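You operate a simulated robot arm through the tools that you are given. There is no shell and no other tool.

Carry out the task below with a simulated robot arm. There is one attempt and no reset: what you move stays moved.

JOB
Shrink the thin sleeve on the grey lead, switch off and rack it.
Fine: shut the lid, set the knob to thin, press start, wait for the green lamp; knob to off before the lid opens; leave the lid open, the lead in its own slot, the other leads alone.
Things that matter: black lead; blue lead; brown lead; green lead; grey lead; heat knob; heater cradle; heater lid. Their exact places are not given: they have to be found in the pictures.

Only the result counts: the job must be done as asked and must still hold three seconds after the hand-in. Knocking over, shifting, dropping, spilling or breaking anything else fails it. Lids that push on must go on centred and level and be pressed home; caps that screw on are set level and turned clockwise until they are tight.

ROBOT AND FRAMES
A 6-joint arm with a fingered hand on a trunk, on a base that drives. Base frame: it is fixed to the floor where the robot stands at the start and does not move with it; the origin is under the middle of the robot, x ahead of it, y to its left, z up. Readings come in mm, degrees, newtons and seconds.
With the tool pointing down near the work surface it reaches from about 220 to 680 mm from the robot's upright axis, wherever it stands. Its first joint turns from -166.0 to 166.0 degrees. Places, roughly: heat knob [600, 600, 900]; heater cradle [500, 700, 800]; heater lid [700, 800, 900]. Payload 4 kg.
Tool frame: the origin (TCP) lies between the finger pads and is the grasp point; the fingertips stand 26 mm ahead of it; z points along the fingers, y is the line along which they close. Largest opening 148 mm; the body of the gripper starts 73 mm behind the TCP. The gripper is a hand of 3 fingers: y runs from the thumb to the fingers, the wrist lies at [0, 0, -239] in the tool frame, and closing takes about 1.5 s.
Orientation is that of the tool frame in the base frame, as [roll, pitch, yaw] about the fixed x, y, z axes, in that order (R = Rz(yaw) Ry(pitch) Rx(roll)). With the fingers straight down and closing along the base's y, the tool's x points along the base's -x, its y along +y and its z along -z.

CONTROLS
- The arm moves only by the tool jog_arm. Its argument "series" is a list that holds one entry, the list of rows, each a list of 6 numbers: the shift along the base's x, y, z in units of 100 mm (1.0 is 100 mm), then the turn, a rotation vector about the base's x, y, z in units of 60 degrees (1.0 is 60 degrees). In form: [[[x, y, z, wx, wy, wz], ...]]. A call has 1 to 20 rows; each row is the pose to reach, as a shift and turn from the pose commanded when the call began. "hand" is the gripper command, from -1 (fully open) to 1 (shut), values between in proportion, set as the call begins (left out, the last holds). A call with a number of a shift or a turn outside -1 to 1 is refused whole. Each row takes 0.2 s and may step no farther than 50 mm and 8.6 degrees from the row before; otherwise, or with a gripper value out of range, the whole call is refused. A pose out of reach is approached as far as the arm can. The call stops where the force on the tool passes 60 N (or 10 N more than at its start, if that is more) or the arm is blocked; 0.2 s more then pass. The fingers move at their own pace (about 153 mm/s each) and stop on an object; they squeeze with about 26 N. The grip force told is the motor's: it shows also when the fingers shut on nothing. Time passes only in rows, and 0.2 s behind the last, so rows that repeat a pose let the fingers close. It gives the time, the measured TCP pose, the force on the tool (base axes), the opening and the grip force at its end, in the units of the frame above (readings bear some noise), with the torque about the TCP (base axes, N m) and any sound that the robot's microphone picked up, and new pictures: "pictures" is both (left out), scene, wrist or none.
- Cameras (640 x 400 px; columns grow to the right, rows downward): "scene" is now at [65, 232.2, 1411.7]; the picture's right is [0.26, -0.97, 0.00], its down [-0.64, -0.17, -0.75] and it looks along [0.73, 0.20, -0.66] (base axes); focal length 276 px, centre (320, 200). "wrist" rides on the gripper at [68, -39, -90] in the tool frame; the picture's right is [0.50, 0.87, 0.00], its down [-0.66, 0.38, -0.65] and it looks along [-0.57, 0.33, 0.76] (tool axes); focal length 222 px, centre (320, 200).
- lift_body(by): slides the trunk up (or, below 0, down) by that many mm; the arm and the scene camera ride with it, the base frame stays. It gives what a move gives, with no picture.
- roll_base(legs): drives the robot by 1 to 6 legs, each [ahead, left, turn to the left] in mm, mm and degrees, along the robot's own axes; the way and the turn of a leg run together, so that a leg with both is an arc; at most 1500 mm and 180 degrees a leg. The arm and the cameras ride along, it lands a little off, and it stops where it bumps. It gives what a move gives, and a new picture of the scene camera.
- curl_fingers(finger1, finger2, thumb_bend): sets how far each is bent, from 0 (flat) to 1 (curled in); at 0.3 the hand is open as for a grip, at 0.7 the pads meet at the TCP. One left out holds its place. A second passes; each finger stops where it meets its share of the squeeze, and holds until it gets a number again. A gripper value or a shape takes the hand back. It gives what a move gives, with no picture; readings hold the bend of each and the force on the fingers (four entries, about 0 where the hand has none), thumb and palm.
- set_grasp(shape): the hand has 3 fingers and takes this shape, open, in about a second: jaw (thumb against the fingers, like two jaws); tri (thumb and two fingers); tip (a fingertip pinch); poke (one finger out to press); point (the index stretched); flat (the hand flat); cup (the hand cupped); fist (a fist). The gripper value then closes the fingers along that shape, each until it touches; the sizes above hold for jaw. It gives what a move gives, with no picture.
- head_to(pan, tilt): turns the head with the scene camera to pan (to the left, within 120 degrees either way) and tilt (down, from -29 to 69), counted from straight ahead of the robot. It gives what a move gives, and a new picture of the scene camera.
- measure_at(camera, pixels): for up to 12 pixels [column, row] of the newest picture of that camera ("zoom" is the newest enlarged one), the place [x, y, z] in the base frame of the surface seen there, good to about 2 mm. It takes no simulated time.
- enlarge(camera, box): a new picture of the part [left, top, right, bottom] of that camera's present view, enlarged. It takes no simulated time.
- job_done(): hands the job in; it is judged then, once.

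Open the gripper and draw the arm clear of the work before you hand the job in, unless the task says otherwise.

The tools are called by a JSON object that holds its "op" and its "data". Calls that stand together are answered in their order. jog_arm: Moves the arm, as the interface text tells. Its arguments: {"type":"object","properties":{"series":{"type":"array"},"hand":{"type":"number"},"pictures":{"type":"string","enum":["both","scene","wrist","none"]}},"required":["series"]} The other tools are called the same way: lift_body (by) slides the trunk up or down; set_grasp (shape) gives the hand a shape; curl_fingers (finger1, finger2, thumb_bend) moves the fingers one by one; roll_base (legs) drives the base; head_to (pan, tilt) turns the head that bears the scene camera; measure_at (camera, pixels) gives the place of the surface under pixels of a picture; enlarge (camera, box) takes an enlarged picture of a part of a camera's view; job_done () hands the job in.

At the start:

```text
t: 0.0
ee_pos: [242.1, 246.7, 1172.5]
tcp_rot: [-180.0, 0.0, 180.0]
contact_force: [-0.8, 0.0, -0.2]
wrist_torque: [0.01, 0.01, 0.03]
finger_gap: 148.2
grip_force: 0.0
shape: jaw
bend: [0.3, 0.3, 0.3]
finger forces: [0.1, 0.0, 0.0, 0.0, 0.1, 0.1]
trunk travel left (down, up): [-150.0, 167.0]
robot x, y, heading: [-1.9, 0.7, -0.2]
head pan, tilt: [15.1, 41.3]
```

scene: 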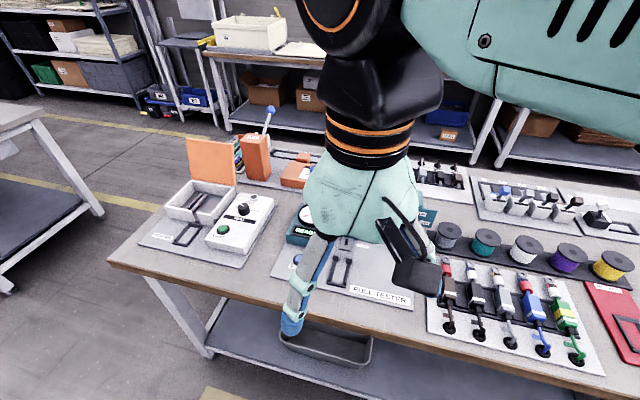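
wrist: 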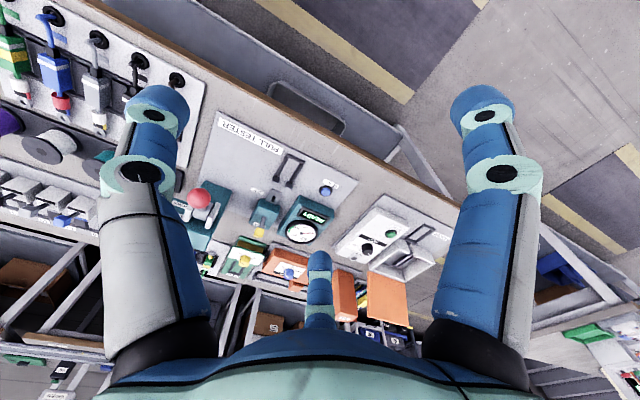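

The scene shows the heater at about (215,215) with an orange open lid, and the lead rack at about (510,310). I enlarge both to study them.

{"op": "enlarge", "data": {"camera": "scene", "box": [120, 120, 300, 280]}}

{"op": "enlarge", "data": {"camera": "scene", "box": [400, 220, 640, 380]}}

```text
2.50 times, centred on (210, 200) of scene
```

zoom: 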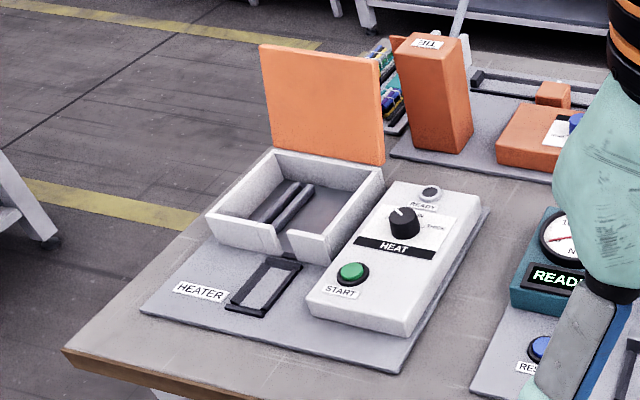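

```text
2.50 times, centred on (520, 300) of scene
```

zoom: 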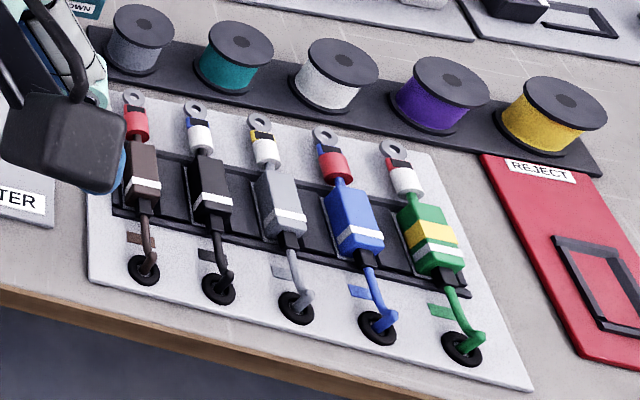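

I measure key points: the leads in the latest zoom (blocks, sleeves, grommets), and the heater in the scene picture.

{"op": "measure_at", "data": {"camera": "zoom", "pixels": [[140, 175], [212, 190], [278, 202], [352, 225], [428, 240], [265, 155], [260, 122], [290, 220], [295, 300], [295, 270], [287, 242], [230, 225]]}}

{"op": "measure_at", "data": {"camera": "scene", "pixels": [[197, 200], [206, 206], [243, 209], [254, 197], [222, 229], [187, 233], [180, 243], [205, 184], [212, 162], [236, 186], [170, 208], [238, 255]]}}

```text
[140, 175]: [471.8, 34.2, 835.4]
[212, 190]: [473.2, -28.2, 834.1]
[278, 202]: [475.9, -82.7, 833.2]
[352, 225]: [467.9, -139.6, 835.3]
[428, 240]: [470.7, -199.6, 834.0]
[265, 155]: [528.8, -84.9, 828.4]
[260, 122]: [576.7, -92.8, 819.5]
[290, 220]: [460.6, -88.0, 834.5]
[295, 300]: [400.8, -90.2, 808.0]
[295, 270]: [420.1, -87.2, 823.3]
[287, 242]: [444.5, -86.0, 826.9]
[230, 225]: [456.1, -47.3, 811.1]
```

```text
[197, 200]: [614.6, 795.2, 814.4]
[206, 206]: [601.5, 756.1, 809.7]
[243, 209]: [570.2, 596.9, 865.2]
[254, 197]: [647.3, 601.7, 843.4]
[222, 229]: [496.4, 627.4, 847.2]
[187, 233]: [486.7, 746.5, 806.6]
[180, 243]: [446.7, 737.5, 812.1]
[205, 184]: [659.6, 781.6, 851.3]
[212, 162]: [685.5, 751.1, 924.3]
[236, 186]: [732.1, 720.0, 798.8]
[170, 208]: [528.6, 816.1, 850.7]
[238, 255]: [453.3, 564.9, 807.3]
```

I turn the head to the heater for a closer look.

{"op": "head_to", "data": {"pan": 40, "tilt": 40}}

```text
t: 0.9
ee_pos: [243.1, 245.9, 1172.1]
tcp_rot: [180.0, 0.1, -179.9]
contact_force: [0.4, -1.0, 0.1]
wrist_torque: [-0.01, 0.02, -0.03]
finger_gap: 148.0
grip_force: 0.1
shape: jaw
bend: [0.3, 0.3, 0.3]
finger forces: [0.0, 0.0, 0.1, 0.0, 0.0, 0.0]
trunk travel left (down, up): [-150.0, 167.0]
robot x, y, heading: [2.4, 0.5, -0.1]
head pan, tilt: [40.0, 40.0]
```

scene: 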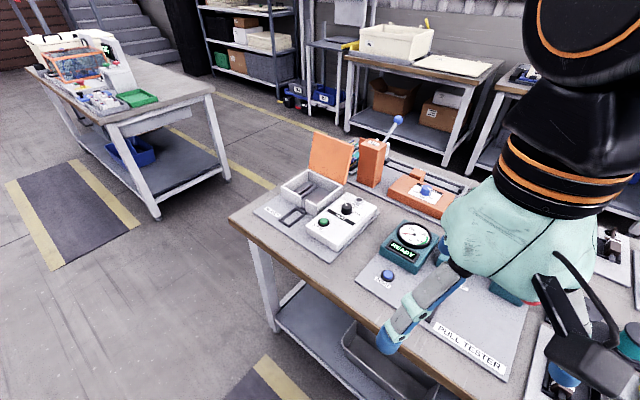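

The heater is far to the left; I drive left 450 mm (arm is high, floor clear) to look at it from close.

{"op": "roll_base", "data": {"legs": [[0, 450, 0]]}}

{"op": "head_to", "data": {"pan": 5, "tilt": 45}}

```text
t: 5.3
ee_pos: [235.5, 689.9, 1171.4]
tcp_rot: [180.0, 0.1, -179.3]
contact_force: [0.5, -0.6, -0.8]
wrist_torque: [0.0, 0.01, 0.02]
finger_gap: 147.8
grip_force: 0.1
shape: jaw
bend: [0.3, 0.3, 0.3]
finger forces: [0.1, 0.0, 0.0, 0.1, 0.1, 0.1]
trunk travel left (down, up): [-150.0, 167.0]
robot x, y, heading: [-4.7, 438.9, 0.6]
head pan, tilt: [40.0, 40.0]
```

scene: 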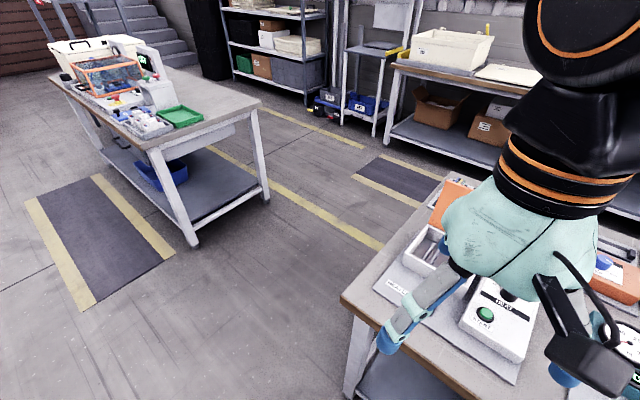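

```text
t: 6.3
ee_pos: [236.3, 689.8, 1171.8]
tcp_rot: [-179.9, 0.1, -179.2]
contact_force: [0.0, 0.3, -0.2]
wrist_torque: [0.02, -0.01, -0.02]
finger_gap: 147.9
grip_force: 0.2
shape: jaw
bend: [0.3, 0.3, 0.3]
finger forces: [0.1, 0.0, 0.0, 0.0, 0.0, 0.0]
trunk travel left (down, up): [-150.0, 167.0]
robot x, y, heading: [-2.1, 440.5, 0.8]
head pan, tilt: [5.0, 45.0]
```

scene: 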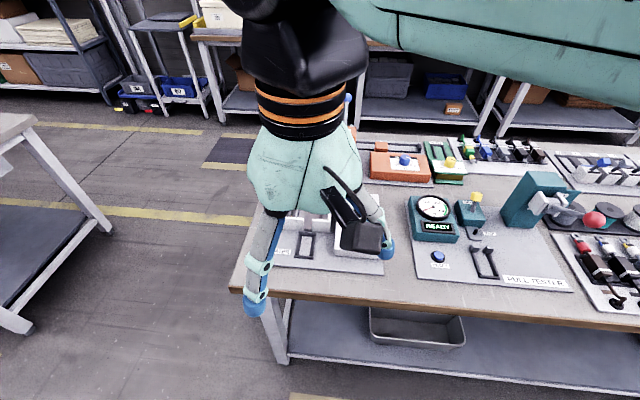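

The arm hides the heater from the head, so I take a wrist picture with a null jog.

{"op": "jog_arm", "data": {"series": [[[0, 0, 0, 0, 0, 0]]], "pictures": "wrist"}}

```text
t: 6.7
ee_pos: [237.3, 690.2, 1171.2]
tcp_rot: [180.0, 0.0, -179.3]
contact_force: [0.1, -0.4, 0.4]
wrist_torque: [0.0, 0.02, 0.0]
finger_gap: 147.8
grip_force: 0.0
shape: jaw
bend: [0.3, 0.3, 0.3]
finger forces: [0.0, 0.0, 0.0, 0.1, 0.1, 0.0]
trunk travel left (down, up): [-150.0, 167.0]
robot x, y, heading: [-2.8, 440.4, 0.9]
head pan, tilt: [5.0, 45.0]
```

wrist: 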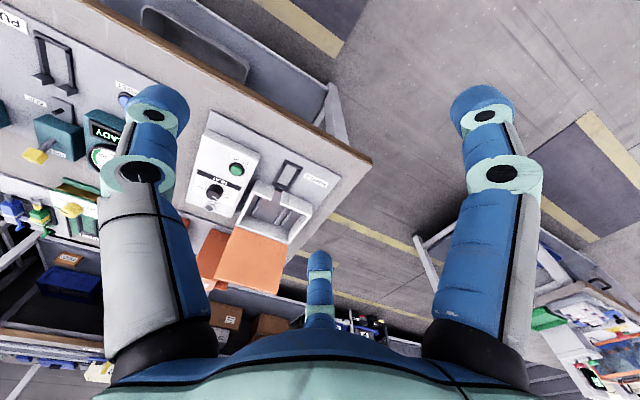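

The wrist view shows the heater at (230,180), with the lid orange at (255,255), and three fingers. I check how the fingers move when closing in the jaw shape (in free air).

{"op": "jog_arm", "data": {"series": [[[0, 0, 0, 0, 0, 0], [0, 0, 0, 0, 0, 0], [0, 0, 0, 0, 0, 0], [0, 0, 0, 0, 0, 0], [0, 0, 0, 0, 0, 0], [0, 0, 0, 0, 0, 0]]], "hand": 0.3, "pictures": "both"}}

```text
t: 8.1
ee_pos: [236.2, 689.4, 1170.6]
tcp_rot: [179.9, 0.1, -179.3]
contact_force: [1.1, -0.2, 0.2]
wrist_torque: [0.03, -0.02, 0.05]
finger_gap: 52.0
grip_force: 0.0
shape: jaw
bend: [0.77, 0.77, 0.7]
finger forces: [0.0, 0.1, 0.0, 0.0, 0.1, 0.0]
trunk travel left (down, up): [-150.0, 167.0]
robot x, y, heading: [-4.5, 436.6, 0.7]
head pan, tilt: [5.0, 45.0]
```

scene: 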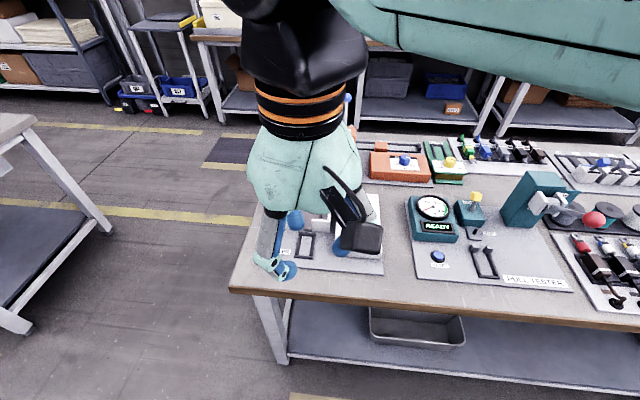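
wrist: 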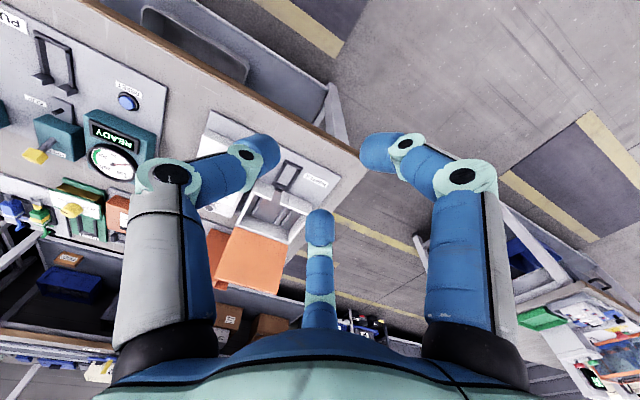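

In jaw the three fingers close at 120° spacing. I look at the other shapes: tip first.

{"op": "set_grasp", "data": {"shape": "tip"}}

{"op": "enlarge", "data": {"camera": "wrist", "box": [0, 0, 640, 400]}}

{"op": "set_grasp", "data": {"shape": "poke"}}

{"op": "enlarge", "data": {"camera": "wrist", "box": [0, 0, 640, 400]}}

{"op": "set_grasp", "data": {"shape": "tri"}}

{"op": "enlarge", "data": {"camera": "wrist", "box": [0, 0, 640, 400]}}

```text
t: 9.0
ee_pos: [237.0, 689.8, 1171.2]
tcp_rot: [180.0, 0.1, -179.2]
contact_force: [-0.6, 0.2, 0.3]
wrist_torque: [0.03, 0.01, -0.03]
finger_gap: 148.0
grip_force: 0.1
shape: tip
bend: [0.3, 0.3, 0.3]
finger forces: [0.0, 0.0, 0.1, 0.0, 0.1, 0.0]
trunk travel left (down, up): [-150.0, 167.0]
robot x, y, heading: [-1.8, 439.0, 0.8]
head pan, tilt: [5.0, 45.0]
```

```text
1.00 times, centred on (320, 200) of wrist (not enlarged: the box is as wide or as high as the picture)
```

zoom: 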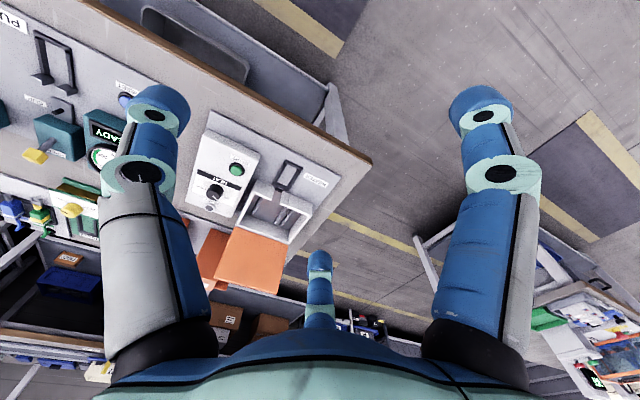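

```text
t: 9.9
ee_pos: [235.5, 690.0, 1171.3]
tcp_rot: [-179.9, -0.1, -179.2]
contact_force: [0.8, -0.2, -0.1]
wrist_torque: [0.01, 0.0, 0.0]
finger_gap: 0.1
grip_force: 0.0
shape: poke
bend: [1.0, 1.0, 0.4]
finger forces: [0.0, 0.0, 0.0, 0.0, 0.0, 0.0]
trunk travel left (down, up): [-150.0, 167.0]
robot x, y, heading: [-4.4, 444.2, 0.9]
head pan, tilt: [5.0, 45.0]
```

```text
1.00 times, centred on (320, 200) of wrist (not enlarged: the box is as wide or as high as the picture)
```

zoom: 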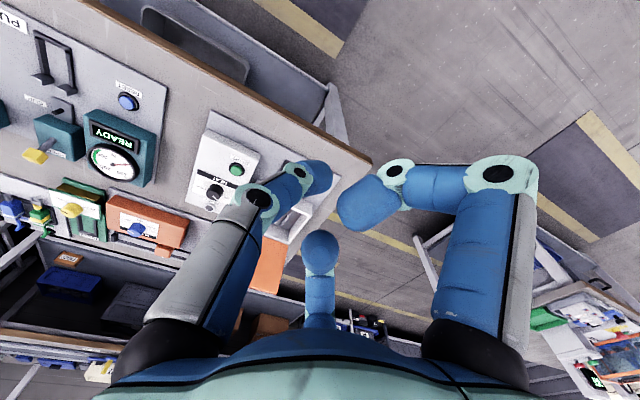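

```text
t: 10.8
ee_pos: [235.6, 689.6, 1172.2]
tcp_rot: [179.9, -0.1, -179.2]
contact_force: [0.9, 0.7, -0.4]
wrist_torque: [0.01, 0.03, -0.01]
finger_gap: 147.9
grip_force: 0.1
shape: tri
bend: [0.3, 0.3, 0.3]
finger forces: [0.1, 0.1, 0.0, 0.0, 0.1, 0.0]
trunk travel left (down, up): [-150.0, 167.0]
robot x, y, heading: [-5.0, 438.5, 1.0]
head pan, tilt: [5.0, 45.0]
```

```text
1.00 times, centred on (320, 200) of wrist (not enlarged: the box is as wide or as high as the picture)
```

zoom: 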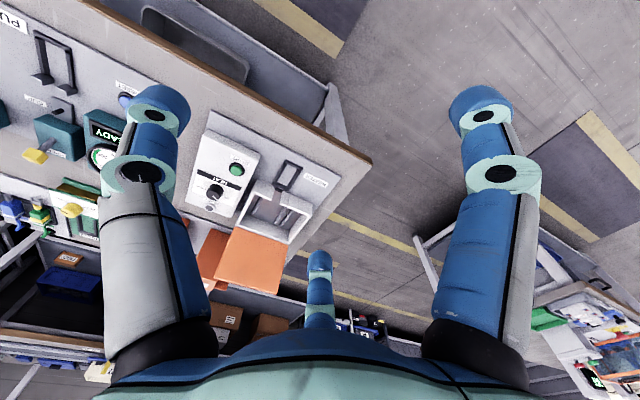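

Shapes keep the 120° layout. I close the jaw shape to 0.45 in the air and measure finger surfaces with the depth of the wrist picture to learn the real finger geometry.

{"op": "set_grasp", "data": {"shape": "jaw"}}

{"op": "jog_arm", "data": {"series": [[[0, 0, 0, 0, 0, 0], [0, 0, 0, 0, 0, 0], [0, 0, 0, 0, 0, 0], [0, 0, 0, 0, 0, 0], [0, 0, 0, 0, 0, 0], [0, 0, 0, 0, 0, 0]]], "hand": 0.4, "pictures": "wrist"}}

```text
t: 11.7
ee_pos: [237.0, 690.1, 1170.2]
tcp_rot: [179.9, 0.0, -179.2]
contact_force: [-0.5, -0.3, 0.0]
wrist_torque: [0.03, -0.02, -0.03]
finger_gap: 147.9
grip_force: 0.0
shape: jaw
bend: [0.3, 0.3, 0.3]
finger forces: [0.0, 0.0, 0.0, 0.0, 0.0, 0.1]
trunk travel left (down, up): [-150.0, 167.0]
robot x, y, heading: [-4.5, 438.6, 0.5]
head pan, tilt: [5.0, 45.0]
```

```text
t: 13.1
ee_pos: [235.6, 688.9, 1172.4]
tcp_rot: [-180.0, -0.1, -179.2]
contact_force: [-0.2, -0.1, 0.1]
wrist_torque: [0.01, 0.02, -0.01]
finger_gap: 44.9
grip_force: 0.1
shape: jaw
bend: [0.77, 0.77, 0.7]
finger forces: [0.0, 0.1, 0.0, 0.1, 0.0, 0.0]
trunk travel left (down, up): [-150.0, 167.0]
robot x, y, heading: [-4.5, 435.4, 0.8]
head pan, tilt: [5.0, 45.0]
```

wrist: 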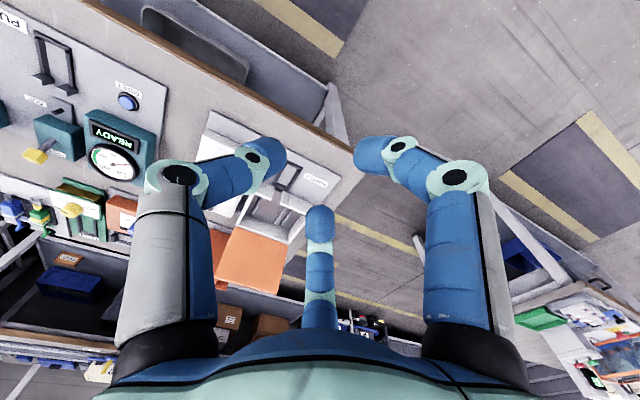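

{"op": "measure_at", "data": {"camera": "wrist", "pixels": [[275, 148], [253, 157], [180, 175], [365, 153], [400, 146], [455, 178], [320, 212], [320, 245], [320, 292], [190, 300], [450, 300], [285, 150]]}}

```text
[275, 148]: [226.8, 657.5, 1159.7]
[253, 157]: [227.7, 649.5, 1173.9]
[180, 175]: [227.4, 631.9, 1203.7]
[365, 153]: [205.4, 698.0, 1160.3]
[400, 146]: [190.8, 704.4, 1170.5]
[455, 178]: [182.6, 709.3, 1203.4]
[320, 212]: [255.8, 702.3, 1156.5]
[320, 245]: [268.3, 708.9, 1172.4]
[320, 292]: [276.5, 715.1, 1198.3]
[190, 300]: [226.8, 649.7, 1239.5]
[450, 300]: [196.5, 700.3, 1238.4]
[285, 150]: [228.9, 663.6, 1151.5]
```

The fingers' inner surfaces sit at radius gap/2 at 120° spacing. Now I shift the base right ~140 mm so that the wrist camera frames the heater, and take a picture.

{"op": "roll_base", "data": {"legs": [[0, -130, 0]]}}

{"op": "jog_arm", "data": {"series": [[[0.3, 0, 0, 0, 0, 0], [0.6, 0, 0, 0, 0, 0], [0.6, 0, 0, 0, 0, 0]]], "hand": -1, "pictures": "wrist"}}

```text
t: 14.9
ee_pos: [238.3, 560.4, 1172.3]
tcp_rot: [-180.0, 0.0, -179.2]
contact_force: [-0.4, -0.2, 0.3]
wrist_torque: [0.03, -0.01, 0.01]
finger_gap: 44.9
grip_force: 0.1
shape: jaw
bend: [0.77, 0.77, 0.7]
finger forces: [0.0, 0.1, 0.0, 0.0, 0.1, 0.1]
trunk travel left (down, up): [-150.0, 167.0]
robot x, y, heading: [-2.0, 310.6, 0.8]
head pan, tilt: [5.0, 45.0]
```

scene: 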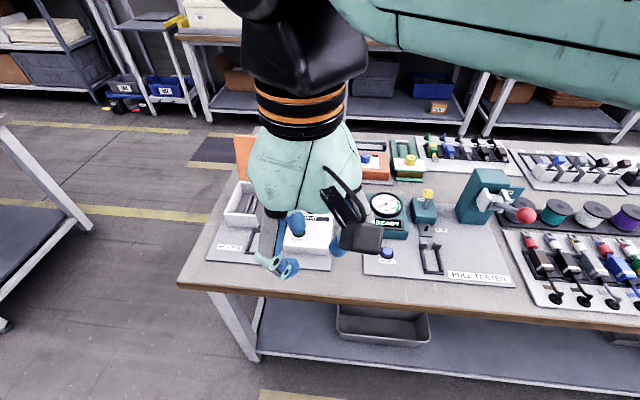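

```text
t: 15.7
ee_pos: [298.3, 559.0, 1171.7]
tcp_rot: [-180.0, -0.1, -179.2]
contact_force: [-0.9, 0.3, 0.4]
wrist_torque: [-0.02, 0.02, -0.03]
finger_gap: 147.9
grip_force: 0.2
shape: jaw
bend: [0.3, 0.3, 0.3]
finger forces: [0.1, 0.1, 0.0, 0.0, 0.1, 0.0]
trunk travel left (down, up): [-150.0, 167.0]
robot x, y, heading: [-2.5, 308.5, 1.0]
head pan, tilt: [5.0, 45.0]
```

wrist: 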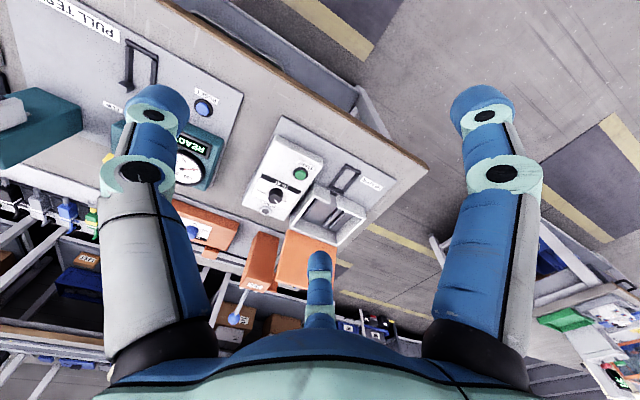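

The heater is at (310,190) in the wrist picture; I enlarge it.

{"op": "enlarge", "data": {"camera": "wrist", "box": [230, 110, 430, 260]}}

```text
2.67 times, centred on (330, 185) of wrist
```

zoom: 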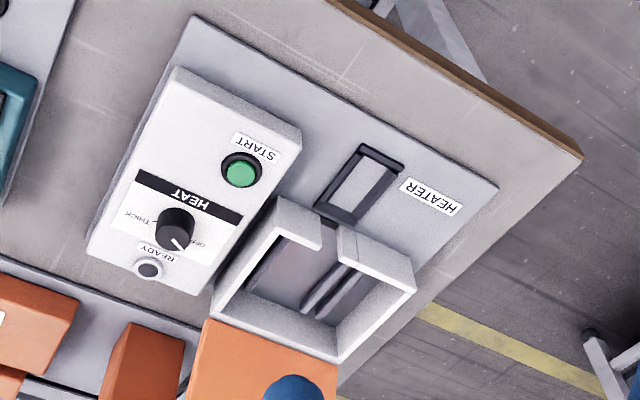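

I measure the frame (cradle), the box's front notch, rails, knob and button in this zoom.

{"op": "measure_at", "data": {"camera": "zoom", "pixels": [[362, 147], [402, 163], [354, 219], [320, 204], [362, 185], [323, 228], [340, 235], [280, 200], [412, 285], [335, 357], [215, 312], [345, 225]]}}

{"op": "measure_at", "data": {"camera": "zoom", "pixels": [[338, 270], [352, 280], [310, 305], [330, 310], [325, 290], [280, 270], [175, 215], [172, 232], [180, 245], [240, 172], [150, 267], [205, 95]]}}

{"op": "measure_at", "data": {"camera": "zoom", "pixels": [[195, 22], [497, 188], [580, 155], [250, 335], [320, 365], [220, 330], [130, 330], [300, 130], [440, 100], [430, 200], [215, 380], [325, 385]]}}

```text
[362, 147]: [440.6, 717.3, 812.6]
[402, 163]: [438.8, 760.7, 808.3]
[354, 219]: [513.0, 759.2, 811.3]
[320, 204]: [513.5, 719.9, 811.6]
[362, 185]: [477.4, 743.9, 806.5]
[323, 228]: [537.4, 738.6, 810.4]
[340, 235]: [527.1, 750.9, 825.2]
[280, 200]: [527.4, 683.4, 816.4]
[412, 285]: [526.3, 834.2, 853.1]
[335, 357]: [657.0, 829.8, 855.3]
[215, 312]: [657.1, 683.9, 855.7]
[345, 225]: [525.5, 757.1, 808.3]
```

```text
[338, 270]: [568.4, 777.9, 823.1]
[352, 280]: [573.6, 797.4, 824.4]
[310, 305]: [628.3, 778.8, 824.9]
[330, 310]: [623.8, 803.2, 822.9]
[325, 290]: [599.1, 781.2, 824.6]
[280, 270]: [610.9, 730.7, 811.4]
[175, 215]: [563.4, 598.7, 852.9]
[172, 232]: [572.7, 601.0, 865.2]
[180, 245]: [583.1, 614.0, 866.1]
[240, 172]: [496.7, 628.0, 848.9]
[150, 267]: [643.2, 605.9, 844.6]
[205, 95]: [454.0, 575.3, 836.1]
```

```text
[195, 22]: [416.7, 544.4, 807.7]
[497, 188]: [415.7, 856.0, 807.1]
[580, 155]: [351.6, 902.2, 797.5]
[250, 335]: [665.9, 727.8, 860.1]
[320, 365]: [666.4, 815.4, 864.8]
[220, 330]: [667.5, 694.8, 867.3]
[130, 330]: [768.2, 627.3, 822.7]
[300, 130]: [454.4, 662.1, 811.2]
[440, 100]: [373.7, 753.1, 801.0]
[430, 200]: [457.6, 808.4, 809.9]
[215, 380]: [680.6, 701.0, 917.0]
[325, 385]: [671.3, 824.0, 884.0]
```

The heater is axis-aligned: cradle frame centre ≈ (477,739), box x 527–657. I zoom in on the knob and on the notch/rails for more detail.

{"op": "enlarge", "data": {"camera": "wrist", "box": [255, 155, 315, 215]}}

{"op": "enlarge", "data": {"camera": "wrist", "box": [290, 150, 380, 240]}}

```text
6.67 times, centred on (285, 185) of wrist
```

zoom: 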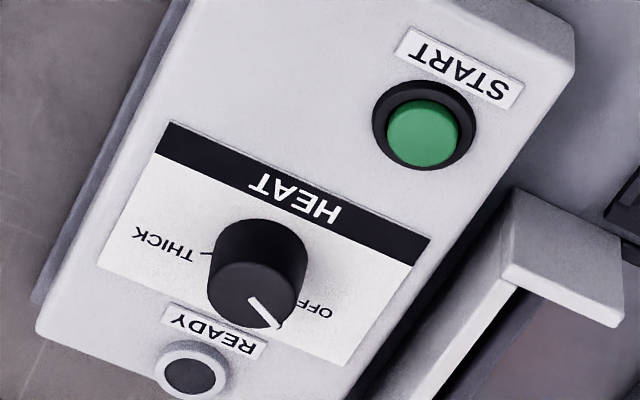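

```text
4.44 times, centred on (335, 195) of wrist
```

zoom: 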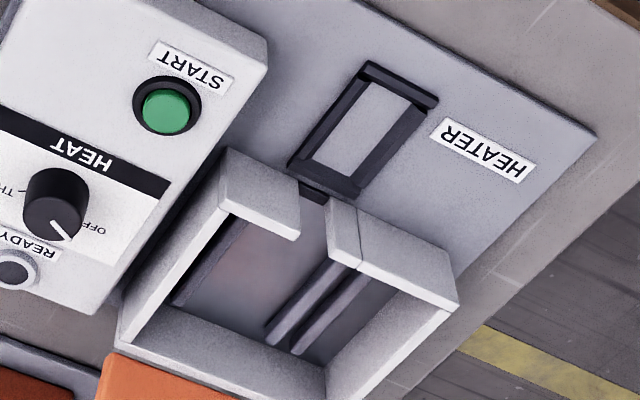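

Knob labels: OFF to the upper left, THICK right, THIN presumably straight ahead. I measure the pointer, notch edges and rods in this zoom.

{"op": "measure_at", "data": {"camera": "zoom", "pixels": [[54, 221], [67, 239], [45, 205], [80, 215], [28, 210], [298, 225], [300, 195], [329, 205], [357, 240], [315, 193], [235, 225], [195, 285]]}}

{"op": "measure_at", "data": {"camera": "zoom", "pixels": [[335, 270], [355, 290], [278, 330], [310, 345], [265, 270], [330, 315], [220, 170], [455, 300], [325, 395], [120, 340], [365, 65], [435, 100]]}}

```text
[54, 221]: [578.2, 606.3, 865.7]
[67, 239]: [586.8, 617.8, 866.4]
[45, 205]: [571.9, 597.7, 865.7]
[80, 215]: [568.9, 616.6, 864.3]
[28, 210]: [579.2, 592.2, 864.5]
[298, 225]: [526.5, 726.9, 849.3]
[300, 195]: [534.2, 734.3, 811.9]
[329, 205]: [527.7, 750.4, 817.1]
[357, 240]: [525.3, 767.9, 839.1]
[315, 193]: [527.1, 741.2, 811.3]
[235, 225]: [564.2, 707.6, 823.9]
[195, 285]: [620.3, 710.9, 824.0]
```

```text
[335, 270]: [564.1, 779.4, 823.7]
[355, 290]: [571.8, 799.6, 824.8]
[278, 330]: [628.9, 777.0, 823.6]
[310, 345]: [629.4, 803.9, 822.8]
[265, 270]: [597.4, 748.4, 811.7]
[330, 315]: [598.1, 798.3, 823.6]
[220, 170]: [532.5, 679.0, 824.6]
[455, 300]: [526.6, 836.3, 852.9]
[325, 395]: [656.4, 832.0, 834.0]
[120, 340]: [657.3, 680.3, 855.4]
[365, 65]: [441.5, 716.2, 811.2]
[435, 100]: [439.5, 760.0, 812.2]
```

Knob pointer is ~53° left of straight ahead (OFF). To see the lid from the head without the arm in the way, I drive right and pan left.

{"op": "roll_base", "data": {"legs": [[0, -180, 0]]}}

{"op": "head_to", "data": {"pan": 30, "tilt": 38}}

```text
t: 17.9
ee_pos: [300.1, 383.7, 1172.8]
tcp_rot: [180.0, 0.0, -178.9]
contact_force: [0.0, 0.0, -0.2]
wrist_torque: [-0.01, -0.01, -0.01]
finger_gap: 147.7
grip_force: 0.2
shape: jaw
bend: [0.3, 0.3, 0.3]
finger forces: [0.0, 0.0, 0.0, 0.0, 0.1, 0.0]
trunk travel left (down, up): [-150.0, 167.0]
robot x, y, heading: [2.5, 131.2, 1.3]
head pan, tilt: [5.0, 45.0]
```

scene: 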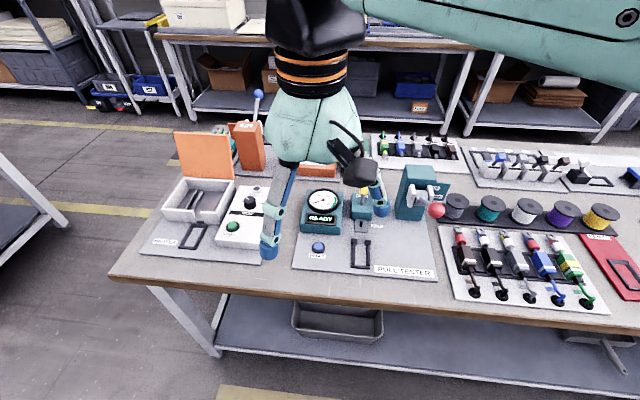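

```text
t: 18.8
ee_pos: [301.8, 383.8, 1172.1]
tcp_rot: [-180.0, 0.0, -179.0]
contact_force: [-0.6, 0.1, -0.9]
wrist_torque: [-0.04, -0.02, -0.01]
finger_gap: 147.6
grip_force: 0.0
shape: jaw
bend: [0.3, 0.3, 0.3]
finger forces: [0.0, 0.0, 0.0, 0.0, 0.0, 0.1]
trunk travel left (down, up): [-150.0, 167.0]
robot x, y, heading: [6.1, 131.6, 1.3]
head pan, tilt: [30.0, 38.0]
```

scene: 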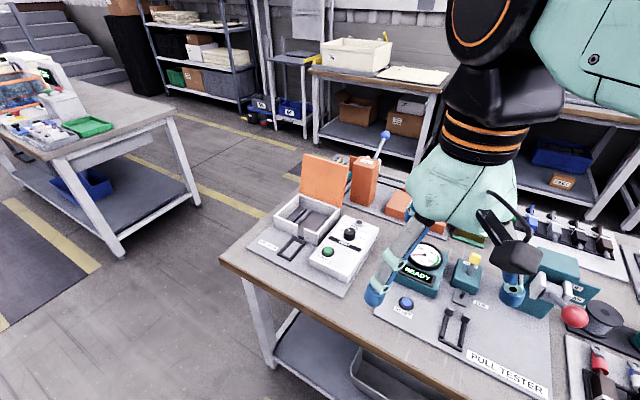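

The heater is now visible at (315,225); I zoom in on it.

{"op": "enlarge", "data": {"camera": "scene", "box": [235, 145, 385, 300]}}

```text
2.58 times, centred on (310, 222) of scene
```

zoom: 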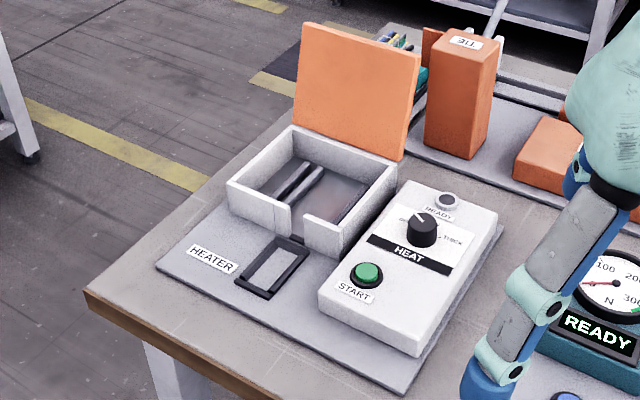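

{"op": "measure_at", "data": {"camera": "zoom", "pixels": [[306, 28], [415, 58], [295, 123], [401, 155], [410, 95], [418, 70], [350, 90], [300, 75], [405, 130], [360, 45], [462, 45], [452, 148]]}}

{"op": "enlarge", "data": {"camera": "scene", "box": [300, 190, 375, 240]}}

```text
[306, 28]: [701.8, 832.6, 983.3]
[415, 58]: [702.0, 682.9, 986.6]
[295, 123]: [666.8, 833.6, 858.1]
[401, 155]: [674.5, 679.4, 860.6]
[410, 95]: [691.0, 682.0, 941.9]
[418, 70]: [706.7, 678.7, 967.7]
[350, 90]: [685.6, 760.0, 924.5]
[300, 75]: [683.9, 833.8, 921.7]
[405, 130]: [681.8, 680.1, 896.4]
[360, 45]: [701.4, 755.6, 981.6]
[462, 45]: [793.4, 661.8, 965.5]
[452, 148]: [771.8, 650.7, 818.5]
```

```text
8.00 times, centred on (338, 215) of scene
```

zoom: 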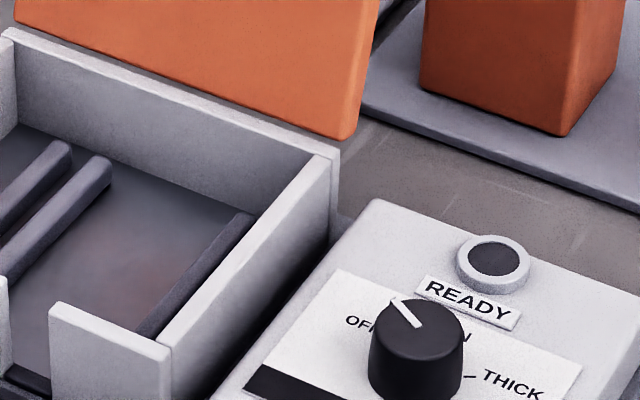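

Lid: slab from hinge (≈662,857) to top edge (702,683..834,985), leaning back ~16°. I look down to see how close the robot's base is to the table, and check knob label positions.

{"op": "measure_at", "data": {"camera": "zoom", "pixels": [[362, 323], [468, 338], [470, 375], [515, 387], [395, 300], [417, 325], [415, 305], [372, 340], [462, 330], [418, 342], [418, 395], [492, 258]]}}

{"op": "head_to", "data": {"pan": -20, "tilt": 69}}

```text
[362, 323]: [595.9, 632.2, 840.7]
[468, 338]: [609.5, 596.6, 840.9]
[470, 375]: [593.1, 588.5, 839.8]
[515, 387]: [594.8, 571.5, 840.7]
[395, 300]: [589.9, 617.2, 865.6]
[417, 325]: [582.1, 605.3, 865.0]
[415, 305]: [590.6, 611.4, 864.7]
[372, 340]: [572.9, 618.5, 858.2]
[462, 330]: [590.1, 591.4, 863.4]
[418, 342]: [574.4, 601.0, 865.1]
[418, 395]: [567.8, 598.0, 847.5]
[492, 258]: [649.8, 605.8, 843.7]
```

```text
t: 20.0
ee_pos: [300.3, 383.2, 1172.7]
tcp_rot: [180.0, -0.1, -179.0]
contact_force: [0.2, 0.3, 0.3]
wrist_torque: [-0.01, -0.02, 0.03]
finger_gap: 148.0
grip_force: 0.0
shape: jaw
bend: [0.3, 0.3, 0.3]
finger forces: [0.0, 0.0, 0.0, 0.0, 0.1, 0.0]
trunk travel left (down, up): [-150.0, 167.0]
robot x, y, heading: [-0.1, 131.8, 1.2]
head pan, tilt: [-20.0, 68.8]
```

scene: 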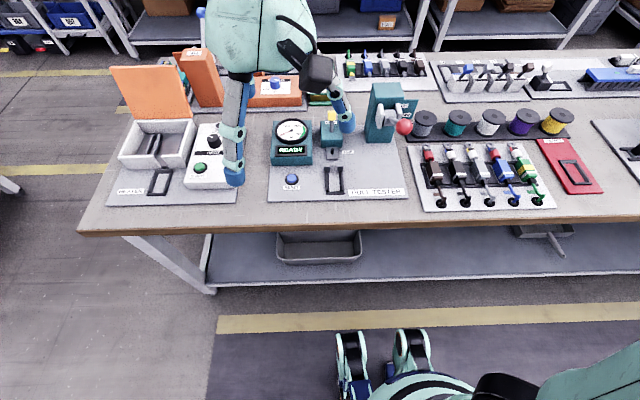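

I measure the base's front parts and the table/shelf front edges.

{"op": "measure_at", "data": {"camera": "scene", "pixels": [[350, 335], [410, 333], [345, 385], [420, 380], [400, 272], [350, 283], [300, 229], [180, 275], [208, 288], [400, 226], [340, 345], [425, 345]]}}

```text
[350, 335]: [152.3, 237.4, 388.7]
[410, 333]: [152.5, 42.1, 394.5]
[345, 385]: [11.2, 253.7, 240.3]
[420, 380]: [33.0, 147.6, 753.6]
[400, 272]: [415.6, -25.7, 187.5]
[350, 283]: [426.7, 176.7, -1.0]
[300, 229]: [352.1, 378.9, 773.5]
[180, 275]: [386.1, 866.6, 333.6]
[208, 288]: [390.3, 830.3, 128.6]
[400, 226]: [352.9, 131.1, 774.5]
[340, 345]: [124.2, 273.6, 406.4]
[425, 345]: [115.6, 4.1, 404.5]
```

There is ~200 mm free between the knees (x≈152) and the table edge (352). Now I drive right to bring the arm to the rack for the grey lead.

{"op": "roll_base", "data": {"legs": [[0, -440, -1.2]]}}

{"op": "jog_arm", "data": {"series": [[[0, 0, -0.4, 0, 0, 0], [0, 0, -0.8, 0, 0, 0]]], "pictures": "wrist"}}

```text
t: 24.4
ee_pos: [310.5, -71.8, 1171.9]
tcp_rot: [180.0, 0.0, -180.0]
contact_force: [-0.3, 0.2, 0.1]
wrist_torque: [0.02, 0.02, 0.01]
finger_gap: 147.8
grip_force: 0.1
shape: jaw
bend: [0.3, 0.3, 0.3]
finger forces: [0.0, 0.0, 0.0, 0.1, 0.0, 0.0]
trunk travel left (down, up): [-150.0, 167.0]
robot x, y, heading: [5.8, -313.5, -0.2]
head pan, tilt: [-20.0, 68.8]
```

scene: 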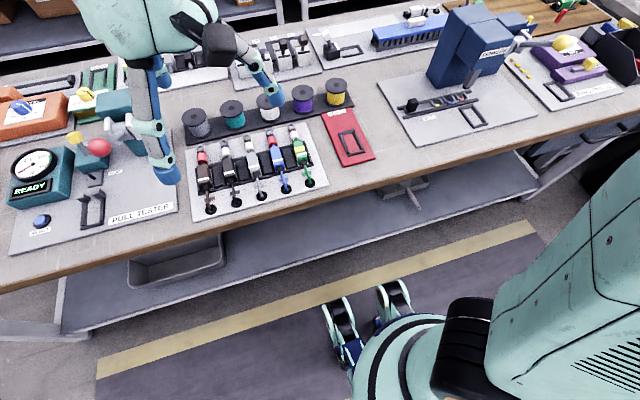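

```text
t: 25.0
ee_pos: [310.0, -71.9, 1088.3]
tcp_rot: [180.0, 0.0, -180.0]
contact_force: [-0.6, 0.2, -0.3]
wrist_torque: [-0.02, -0.03, 0.0]
finger_gap: 148.1
grip_force: 0.0
shape: jaw
bend: [0.3, 0.3, 0.3]
finger forces: [0.0, 0.0, 0.0, 0.0, 0.0, 0.0]
trunk travel left (down, up): [-150.0, 167.0]
robot x, y, heading: [8.7, -315.9, 0.1]
head pan, tilt: [-20.0, 68.8]
```

wrist: 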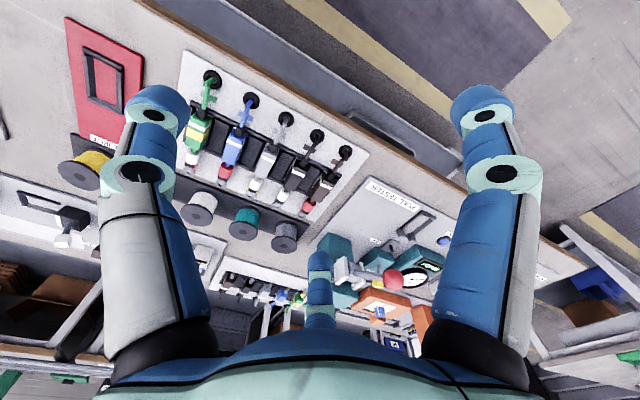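

Rack clearly visible; the grey lead is at about (268,160). I zoom in.

{"op": "enlarge", "data": {"camera": "wrist", "box": [170, 60, 370, 220]}}

{"op": "enlarge", "data": {"camera": "wrist", "box": [225, 95, 325, 210]}}

```text
2.50 times, centred on (270, 140) of wrist
```

zoom: 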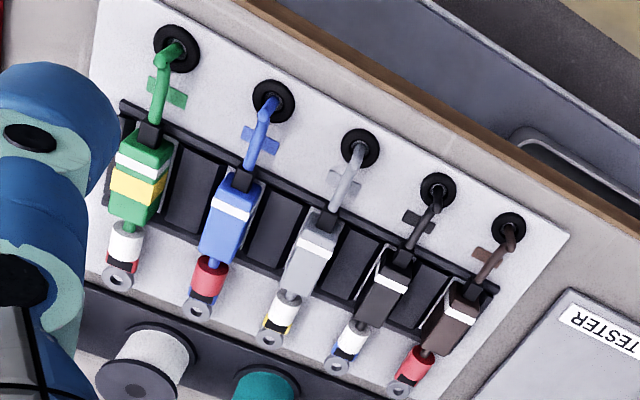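

```text
3.48 times, centred on (275, 152) of wrist
```

zoom: 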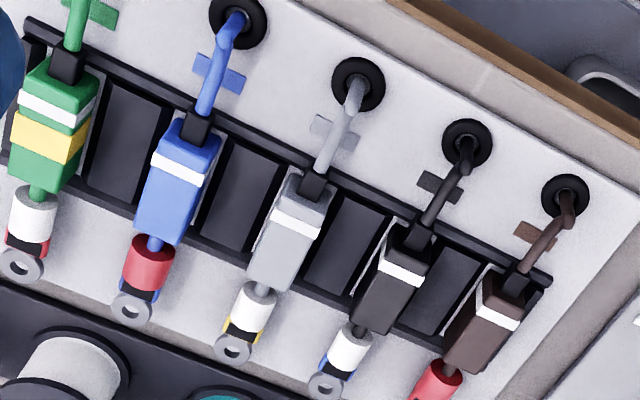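

I measure the grey block's corners, the dividers next to it, the sleeve and the neighbours.

{"op": "measure_at", "data": {"camera": "zoom", "pixels": [[284, 172], [328, 198], [250, 243], [292, 262], [285, 240], [345, 235], [240, 190], [250, 305], [240, 330], [232, 350], [312, 186], [345, 105]]}}

{"op": "measure_at", "data": {"camera": "zoom", "pixels": [[220, 165], [360, 245], [372, 215], [318, 290], [265, 150], [210, 235], [340, 300], [400, 250], [180, 180], [335, 190], [270, 290], [355, 88]]}}

```text
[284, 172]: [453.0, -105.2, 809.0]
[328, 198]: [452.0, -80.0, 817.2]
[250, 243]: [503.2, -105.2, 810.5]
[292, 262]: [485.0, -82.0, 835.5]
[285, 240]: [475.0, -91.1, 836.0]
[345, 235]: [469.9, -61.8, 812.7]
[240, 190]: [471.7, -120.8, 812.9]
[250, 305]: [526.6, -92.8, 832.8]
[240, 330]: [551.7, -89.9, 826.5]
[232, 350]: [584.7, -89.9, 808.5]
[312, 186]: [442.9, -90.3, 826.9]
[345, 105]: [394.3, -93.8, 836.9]
```

```text
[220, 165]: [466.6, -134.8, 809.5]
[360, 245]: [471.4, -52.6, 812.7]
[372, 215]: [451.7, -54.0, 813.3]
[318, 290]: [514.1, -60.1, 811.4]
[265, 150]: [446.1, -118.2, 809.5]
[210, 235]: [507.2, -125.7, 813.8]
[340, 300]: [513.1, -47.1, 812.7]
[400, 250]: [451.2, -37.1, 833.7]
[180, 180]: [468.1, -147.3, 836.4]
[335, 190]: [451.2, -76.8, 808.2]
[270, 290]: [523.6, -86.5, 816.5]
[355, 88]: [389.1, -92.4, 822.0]
```

I sample across the block to determine its exact edges.

{"op": "measure_at", "data": {"camera": "zoom", "pixels": [[259, 221], [263, 223], [267, 225], [272, 228], [300, 243], [304, 245], [308, 247], [312, 250], [316, 252], [290, 175], [280, 185], [322, 195]]}}

{"op": "measure_at", "data": {"camera": "zoom", "pixels": [[270, 268], [280, 275], [290, 280], [284, 285], [262, 270], [255, 262], [258, 240], [290, 190], [305, 205], [315, 180], [300, 215], [275, 255]]}}

```text
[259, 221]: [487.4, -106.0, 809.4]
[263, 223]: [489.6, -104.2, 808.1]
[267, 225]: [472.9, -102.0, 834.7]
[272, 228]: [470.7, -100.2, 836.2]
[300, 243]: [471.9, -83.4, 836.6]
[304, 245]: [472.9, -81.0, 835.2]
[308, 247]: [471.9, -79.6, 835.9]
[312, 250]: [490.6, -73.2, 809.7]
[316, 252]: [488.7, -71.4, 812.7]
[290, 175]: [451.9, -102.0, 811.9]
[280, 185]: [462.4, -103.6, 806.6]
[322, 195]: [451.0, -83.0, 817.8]
```

```text
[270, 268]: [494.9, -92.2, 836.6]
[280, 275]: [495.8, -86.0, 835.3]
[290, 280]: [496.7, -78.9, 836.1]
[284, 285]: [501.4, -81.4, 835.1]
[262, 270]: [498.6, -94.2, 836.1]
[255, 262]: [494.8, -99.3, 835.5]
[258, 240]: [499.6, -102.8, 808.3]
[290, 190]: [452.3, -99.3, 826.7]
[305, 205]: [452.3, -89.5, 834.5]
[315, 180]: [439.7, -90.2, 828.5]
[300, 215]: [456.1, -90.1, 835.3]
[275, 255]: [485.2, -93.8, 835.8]
```

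Grey block: x 452–502, y −102…−79, z 809–836 (centre ≈ (477,−90.5)), dividers only 4 mm tall. Neighbouring gaps ≈31 mm, so finger thickness matters; I close the hand partly (0.5) in the air and measure it.

{"op": "jog_arm", "data": {"series": [[[0, 0, 0, 0, 0, 0], [0, 0, 0, 0, 0, 0], [0, 0, 0, 0, 0, 0], [0, 0, 0, 0, 0, 0], [0, 0, 0, 0, 0, 0], [0, 0, 0, 0, 0, 0]]], "hand": 0.3, "pictures": "wrist"}}

{"op": "enlarge", "data": {"camera": "wrist", "box": [130, 100, 330, 225]}}

```text
t: 26.4
ee_pos: [310.7, -73.0, 1088.5]
tcp_rot: [180.0, 0.0, 179.9]
contact_force: [-0.5, 0.5, 0.1]
wrist_torque: [0.03, 0.01, 0.02]
finger_gap: 52.2
grip_force: 0.1
shape: jaw
bend: [0.77, 0.77, 0.7]
finger forces: [0.0, 0.0, 0.0, 0.0, 0.0, 0.0]
trunk travel left (down, up): [-150.0, 167.0]
robot x, y, heading: [4.5, -316.9, -0.2]
head pan, tilt: [-20.0, 68.8]
```

wrist: 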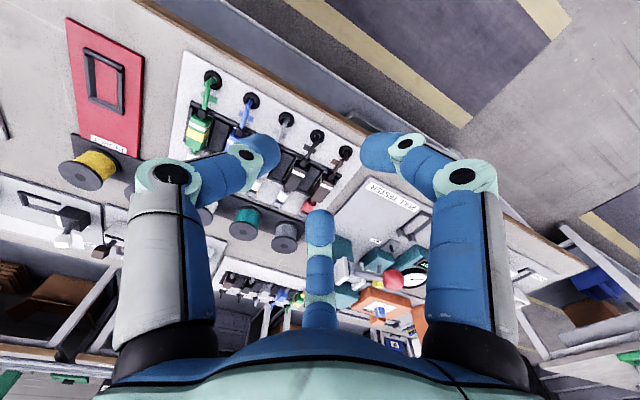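

```text
3.20 times, centred on (230, 162) of wrist
```

zoom: 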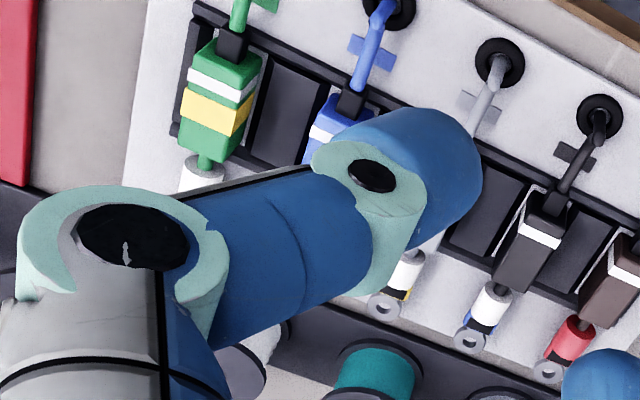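

I measure points around the thumb tip's silhouette and face.

{"op": "measure_at", "data": {"camera": "zoom", "pixels": [[476, 185], [465, 140], [420, 113], [440, 170], [455, 210], [425, 232], [400, 140], [372, 175], [360, 128], [395, 205], [300, 230], [240, 200]]}}

{"op": "measure_at", "data": {"camera": "wrist", "pixels": [[365, 150], [362, 165], [375, 137], [385, 160], [320, 215], [308, 228], [333, 228], [320, 236], [320, 250], [405, 145], [320, 300], [455, 180]]}}

```text
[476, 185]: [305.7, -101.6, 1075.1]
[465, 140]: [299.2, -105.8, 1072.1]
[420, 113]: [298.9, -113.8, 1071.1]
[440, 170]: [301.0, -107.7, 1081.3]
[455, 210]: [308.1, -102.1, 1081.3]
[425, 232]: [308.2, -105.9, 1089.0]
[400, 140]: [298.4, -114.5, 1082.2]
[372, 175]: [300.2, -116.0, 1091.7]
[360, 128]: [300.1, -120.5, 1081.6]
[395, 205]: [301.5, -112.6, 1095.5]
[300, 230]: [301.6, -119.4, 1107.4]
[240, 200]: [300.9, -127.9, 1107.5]
```

```text
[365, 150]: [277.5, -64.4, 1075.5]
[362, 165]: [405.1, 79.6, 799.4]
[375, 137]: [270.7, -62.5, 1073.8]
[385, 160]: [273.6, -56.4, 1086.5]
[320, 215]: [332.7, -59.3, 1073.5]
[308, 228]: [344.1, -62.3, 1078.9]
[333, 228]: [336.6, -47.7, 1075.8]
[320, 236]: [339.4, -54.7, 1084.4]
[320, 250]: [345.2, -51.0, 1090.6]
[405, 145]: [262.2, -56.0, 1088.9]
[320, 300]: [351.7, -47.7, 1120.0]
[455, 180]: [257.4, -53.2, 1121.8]
```

Fingers are ~22 mm thick round digits; the 31 mm gaps leave about ±4.5 mm. Best approach: gap ≈47 mm (hand 0.365), TCP offset +9 mm in y from the block centre. I move above the grey block first.

{"op": "jog_arm", "data": {"series": [[[0.4, -0.02, 0, 0, 0, 0], [0.8, -0.05, 0, 0, 0, 0], [1.0, -0.09, -0.3, 0, 0, 0], [1.0, -0.09, -0.7, 0, 0, 0], [1.0, -0.09, -0.7, 0, 0, 0]]], "hand": 0.365, "pictures": "none"}}

{"op": "jog_arm", "data": {"series": [[[0.4, 0, 0, 0, 0, 0], [0.66, 0, -0.3, 0, 0, 0], [0.66, 0, -0.6, 0, 0, 0], [0.66, 0, -0.6, 0, 0, 0]]], "pictures": "both"}}

```text
t: 27.6
ee_pos: [412.9, -82.1, 1021.9]
tcp_rot: [-179.9, 0.0, 180.0]
contact_force: [0.1, 0.3, -0.5]
wrist_torque: [-0.03, 0.0, -0.02]
finger_gap: 47.4
grip_force: 0.1
shape: jaw
bend: [0.77, 0.77, 0.7]
finger forces: [0.0, 0.1, 0.0, 0.1, 0.0, 0.0]
trunk travel left (down, up): [-150.0, 167.0]
robot x, y, heading: [4.0, -313.9, 0.0]
head pan, tilt: [-20.0, 68.8]
```

```text
t: 28.6
ee_pos: [476.1, -80.9, 961.3]
tcp_rot: [-180.0, 0.0, -180.0]
contact_force: [0.4, -0.2, 0.7]
wrist_torque: [0.02, -0.03, -0.01]
finger_gap: 47.2
grip_force: 0.1
shape: jaw
bend: [0.77, 0.77, 0.7]
finger forces: [0.1, 0.0, 0.1, 0.0, 0.1, 0.1]
trunk travel left (down, up): [-150.0, 167.0]
robot x, y, heading: [8.5, -317.1, -0.1]
head pan, tilt: [-20.0, 68.8]
```

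scene: 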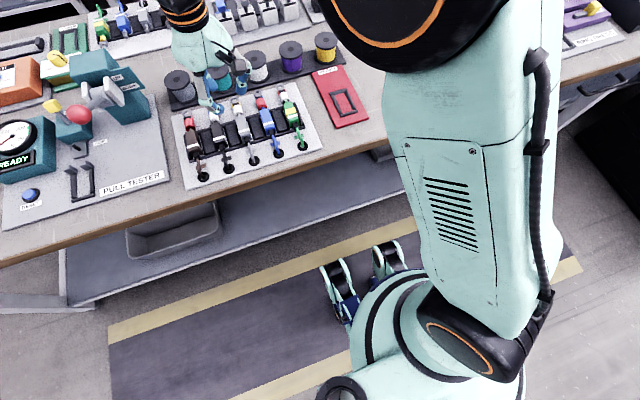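
wrist: 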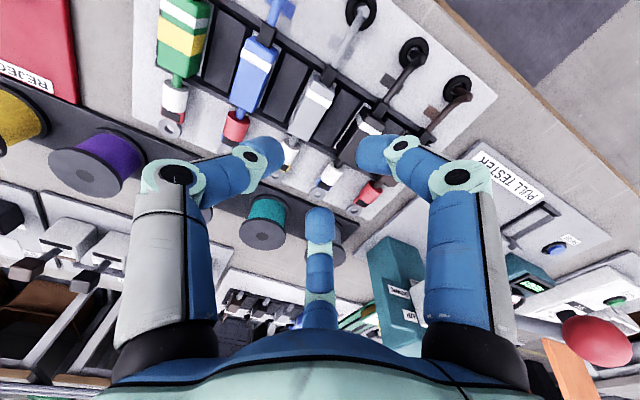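

I re-measure the block edges from this closer view to refine alignment.

{"op": "enlarge", "data": {"camera": "wrist", "box": [230, 40, 400, 180]}}

```text
2.86 times, centred on (315, 110) of wrist
```

zoom: 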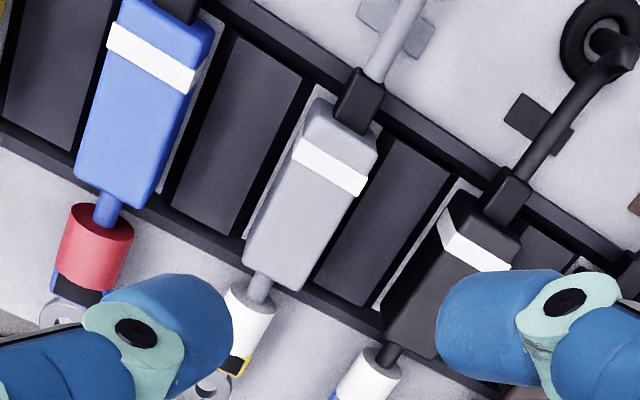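

{"op": "measure_at", "data": {"camera": "zoom", "pixels": [[262, 215], [270, 219], [280, 224], [318, 242], [325, 246], [335, 250], [305, 120], [320, 112], [345, 125], [280, 280], [270, 270], [372, 150]]}}

{"op": "measure_at", "data": {"camera": "zoom", "pixels": [[208, 60], [160, 180], [150, 205], [185, 130], [450, 190], [410, 260], [395, 290], [420, 240], [440, 215], [385, 320], [205, 90], [175, 155]]}}

```text
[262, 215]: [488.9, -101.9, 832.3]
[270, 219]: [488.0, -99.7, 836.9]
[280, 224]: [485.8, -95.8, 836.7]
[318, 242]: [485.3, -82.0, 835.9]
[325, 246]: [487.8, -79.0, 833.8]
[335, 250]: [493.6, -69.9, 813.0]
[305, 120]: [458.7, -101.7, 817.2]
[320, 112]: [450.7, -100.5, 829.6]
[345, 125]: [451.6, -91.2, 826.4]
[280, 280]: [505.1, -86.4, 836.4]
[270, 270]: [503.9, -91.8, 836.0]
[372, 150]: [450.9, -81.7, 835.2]
```

```text
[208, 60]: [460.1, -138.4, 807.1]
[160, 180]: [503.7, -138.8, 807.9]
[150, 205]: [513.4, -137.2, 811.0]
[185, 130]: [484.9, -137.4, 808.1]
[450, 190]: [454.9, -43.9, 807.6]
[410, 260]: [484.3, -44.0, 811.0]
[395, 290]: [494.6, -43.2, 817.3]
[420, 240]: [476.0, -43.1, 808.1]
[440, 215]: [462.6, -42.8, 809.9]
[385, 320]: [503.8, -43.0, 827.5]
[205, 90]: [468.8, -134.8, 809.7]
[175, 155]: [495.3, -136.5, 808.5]
```

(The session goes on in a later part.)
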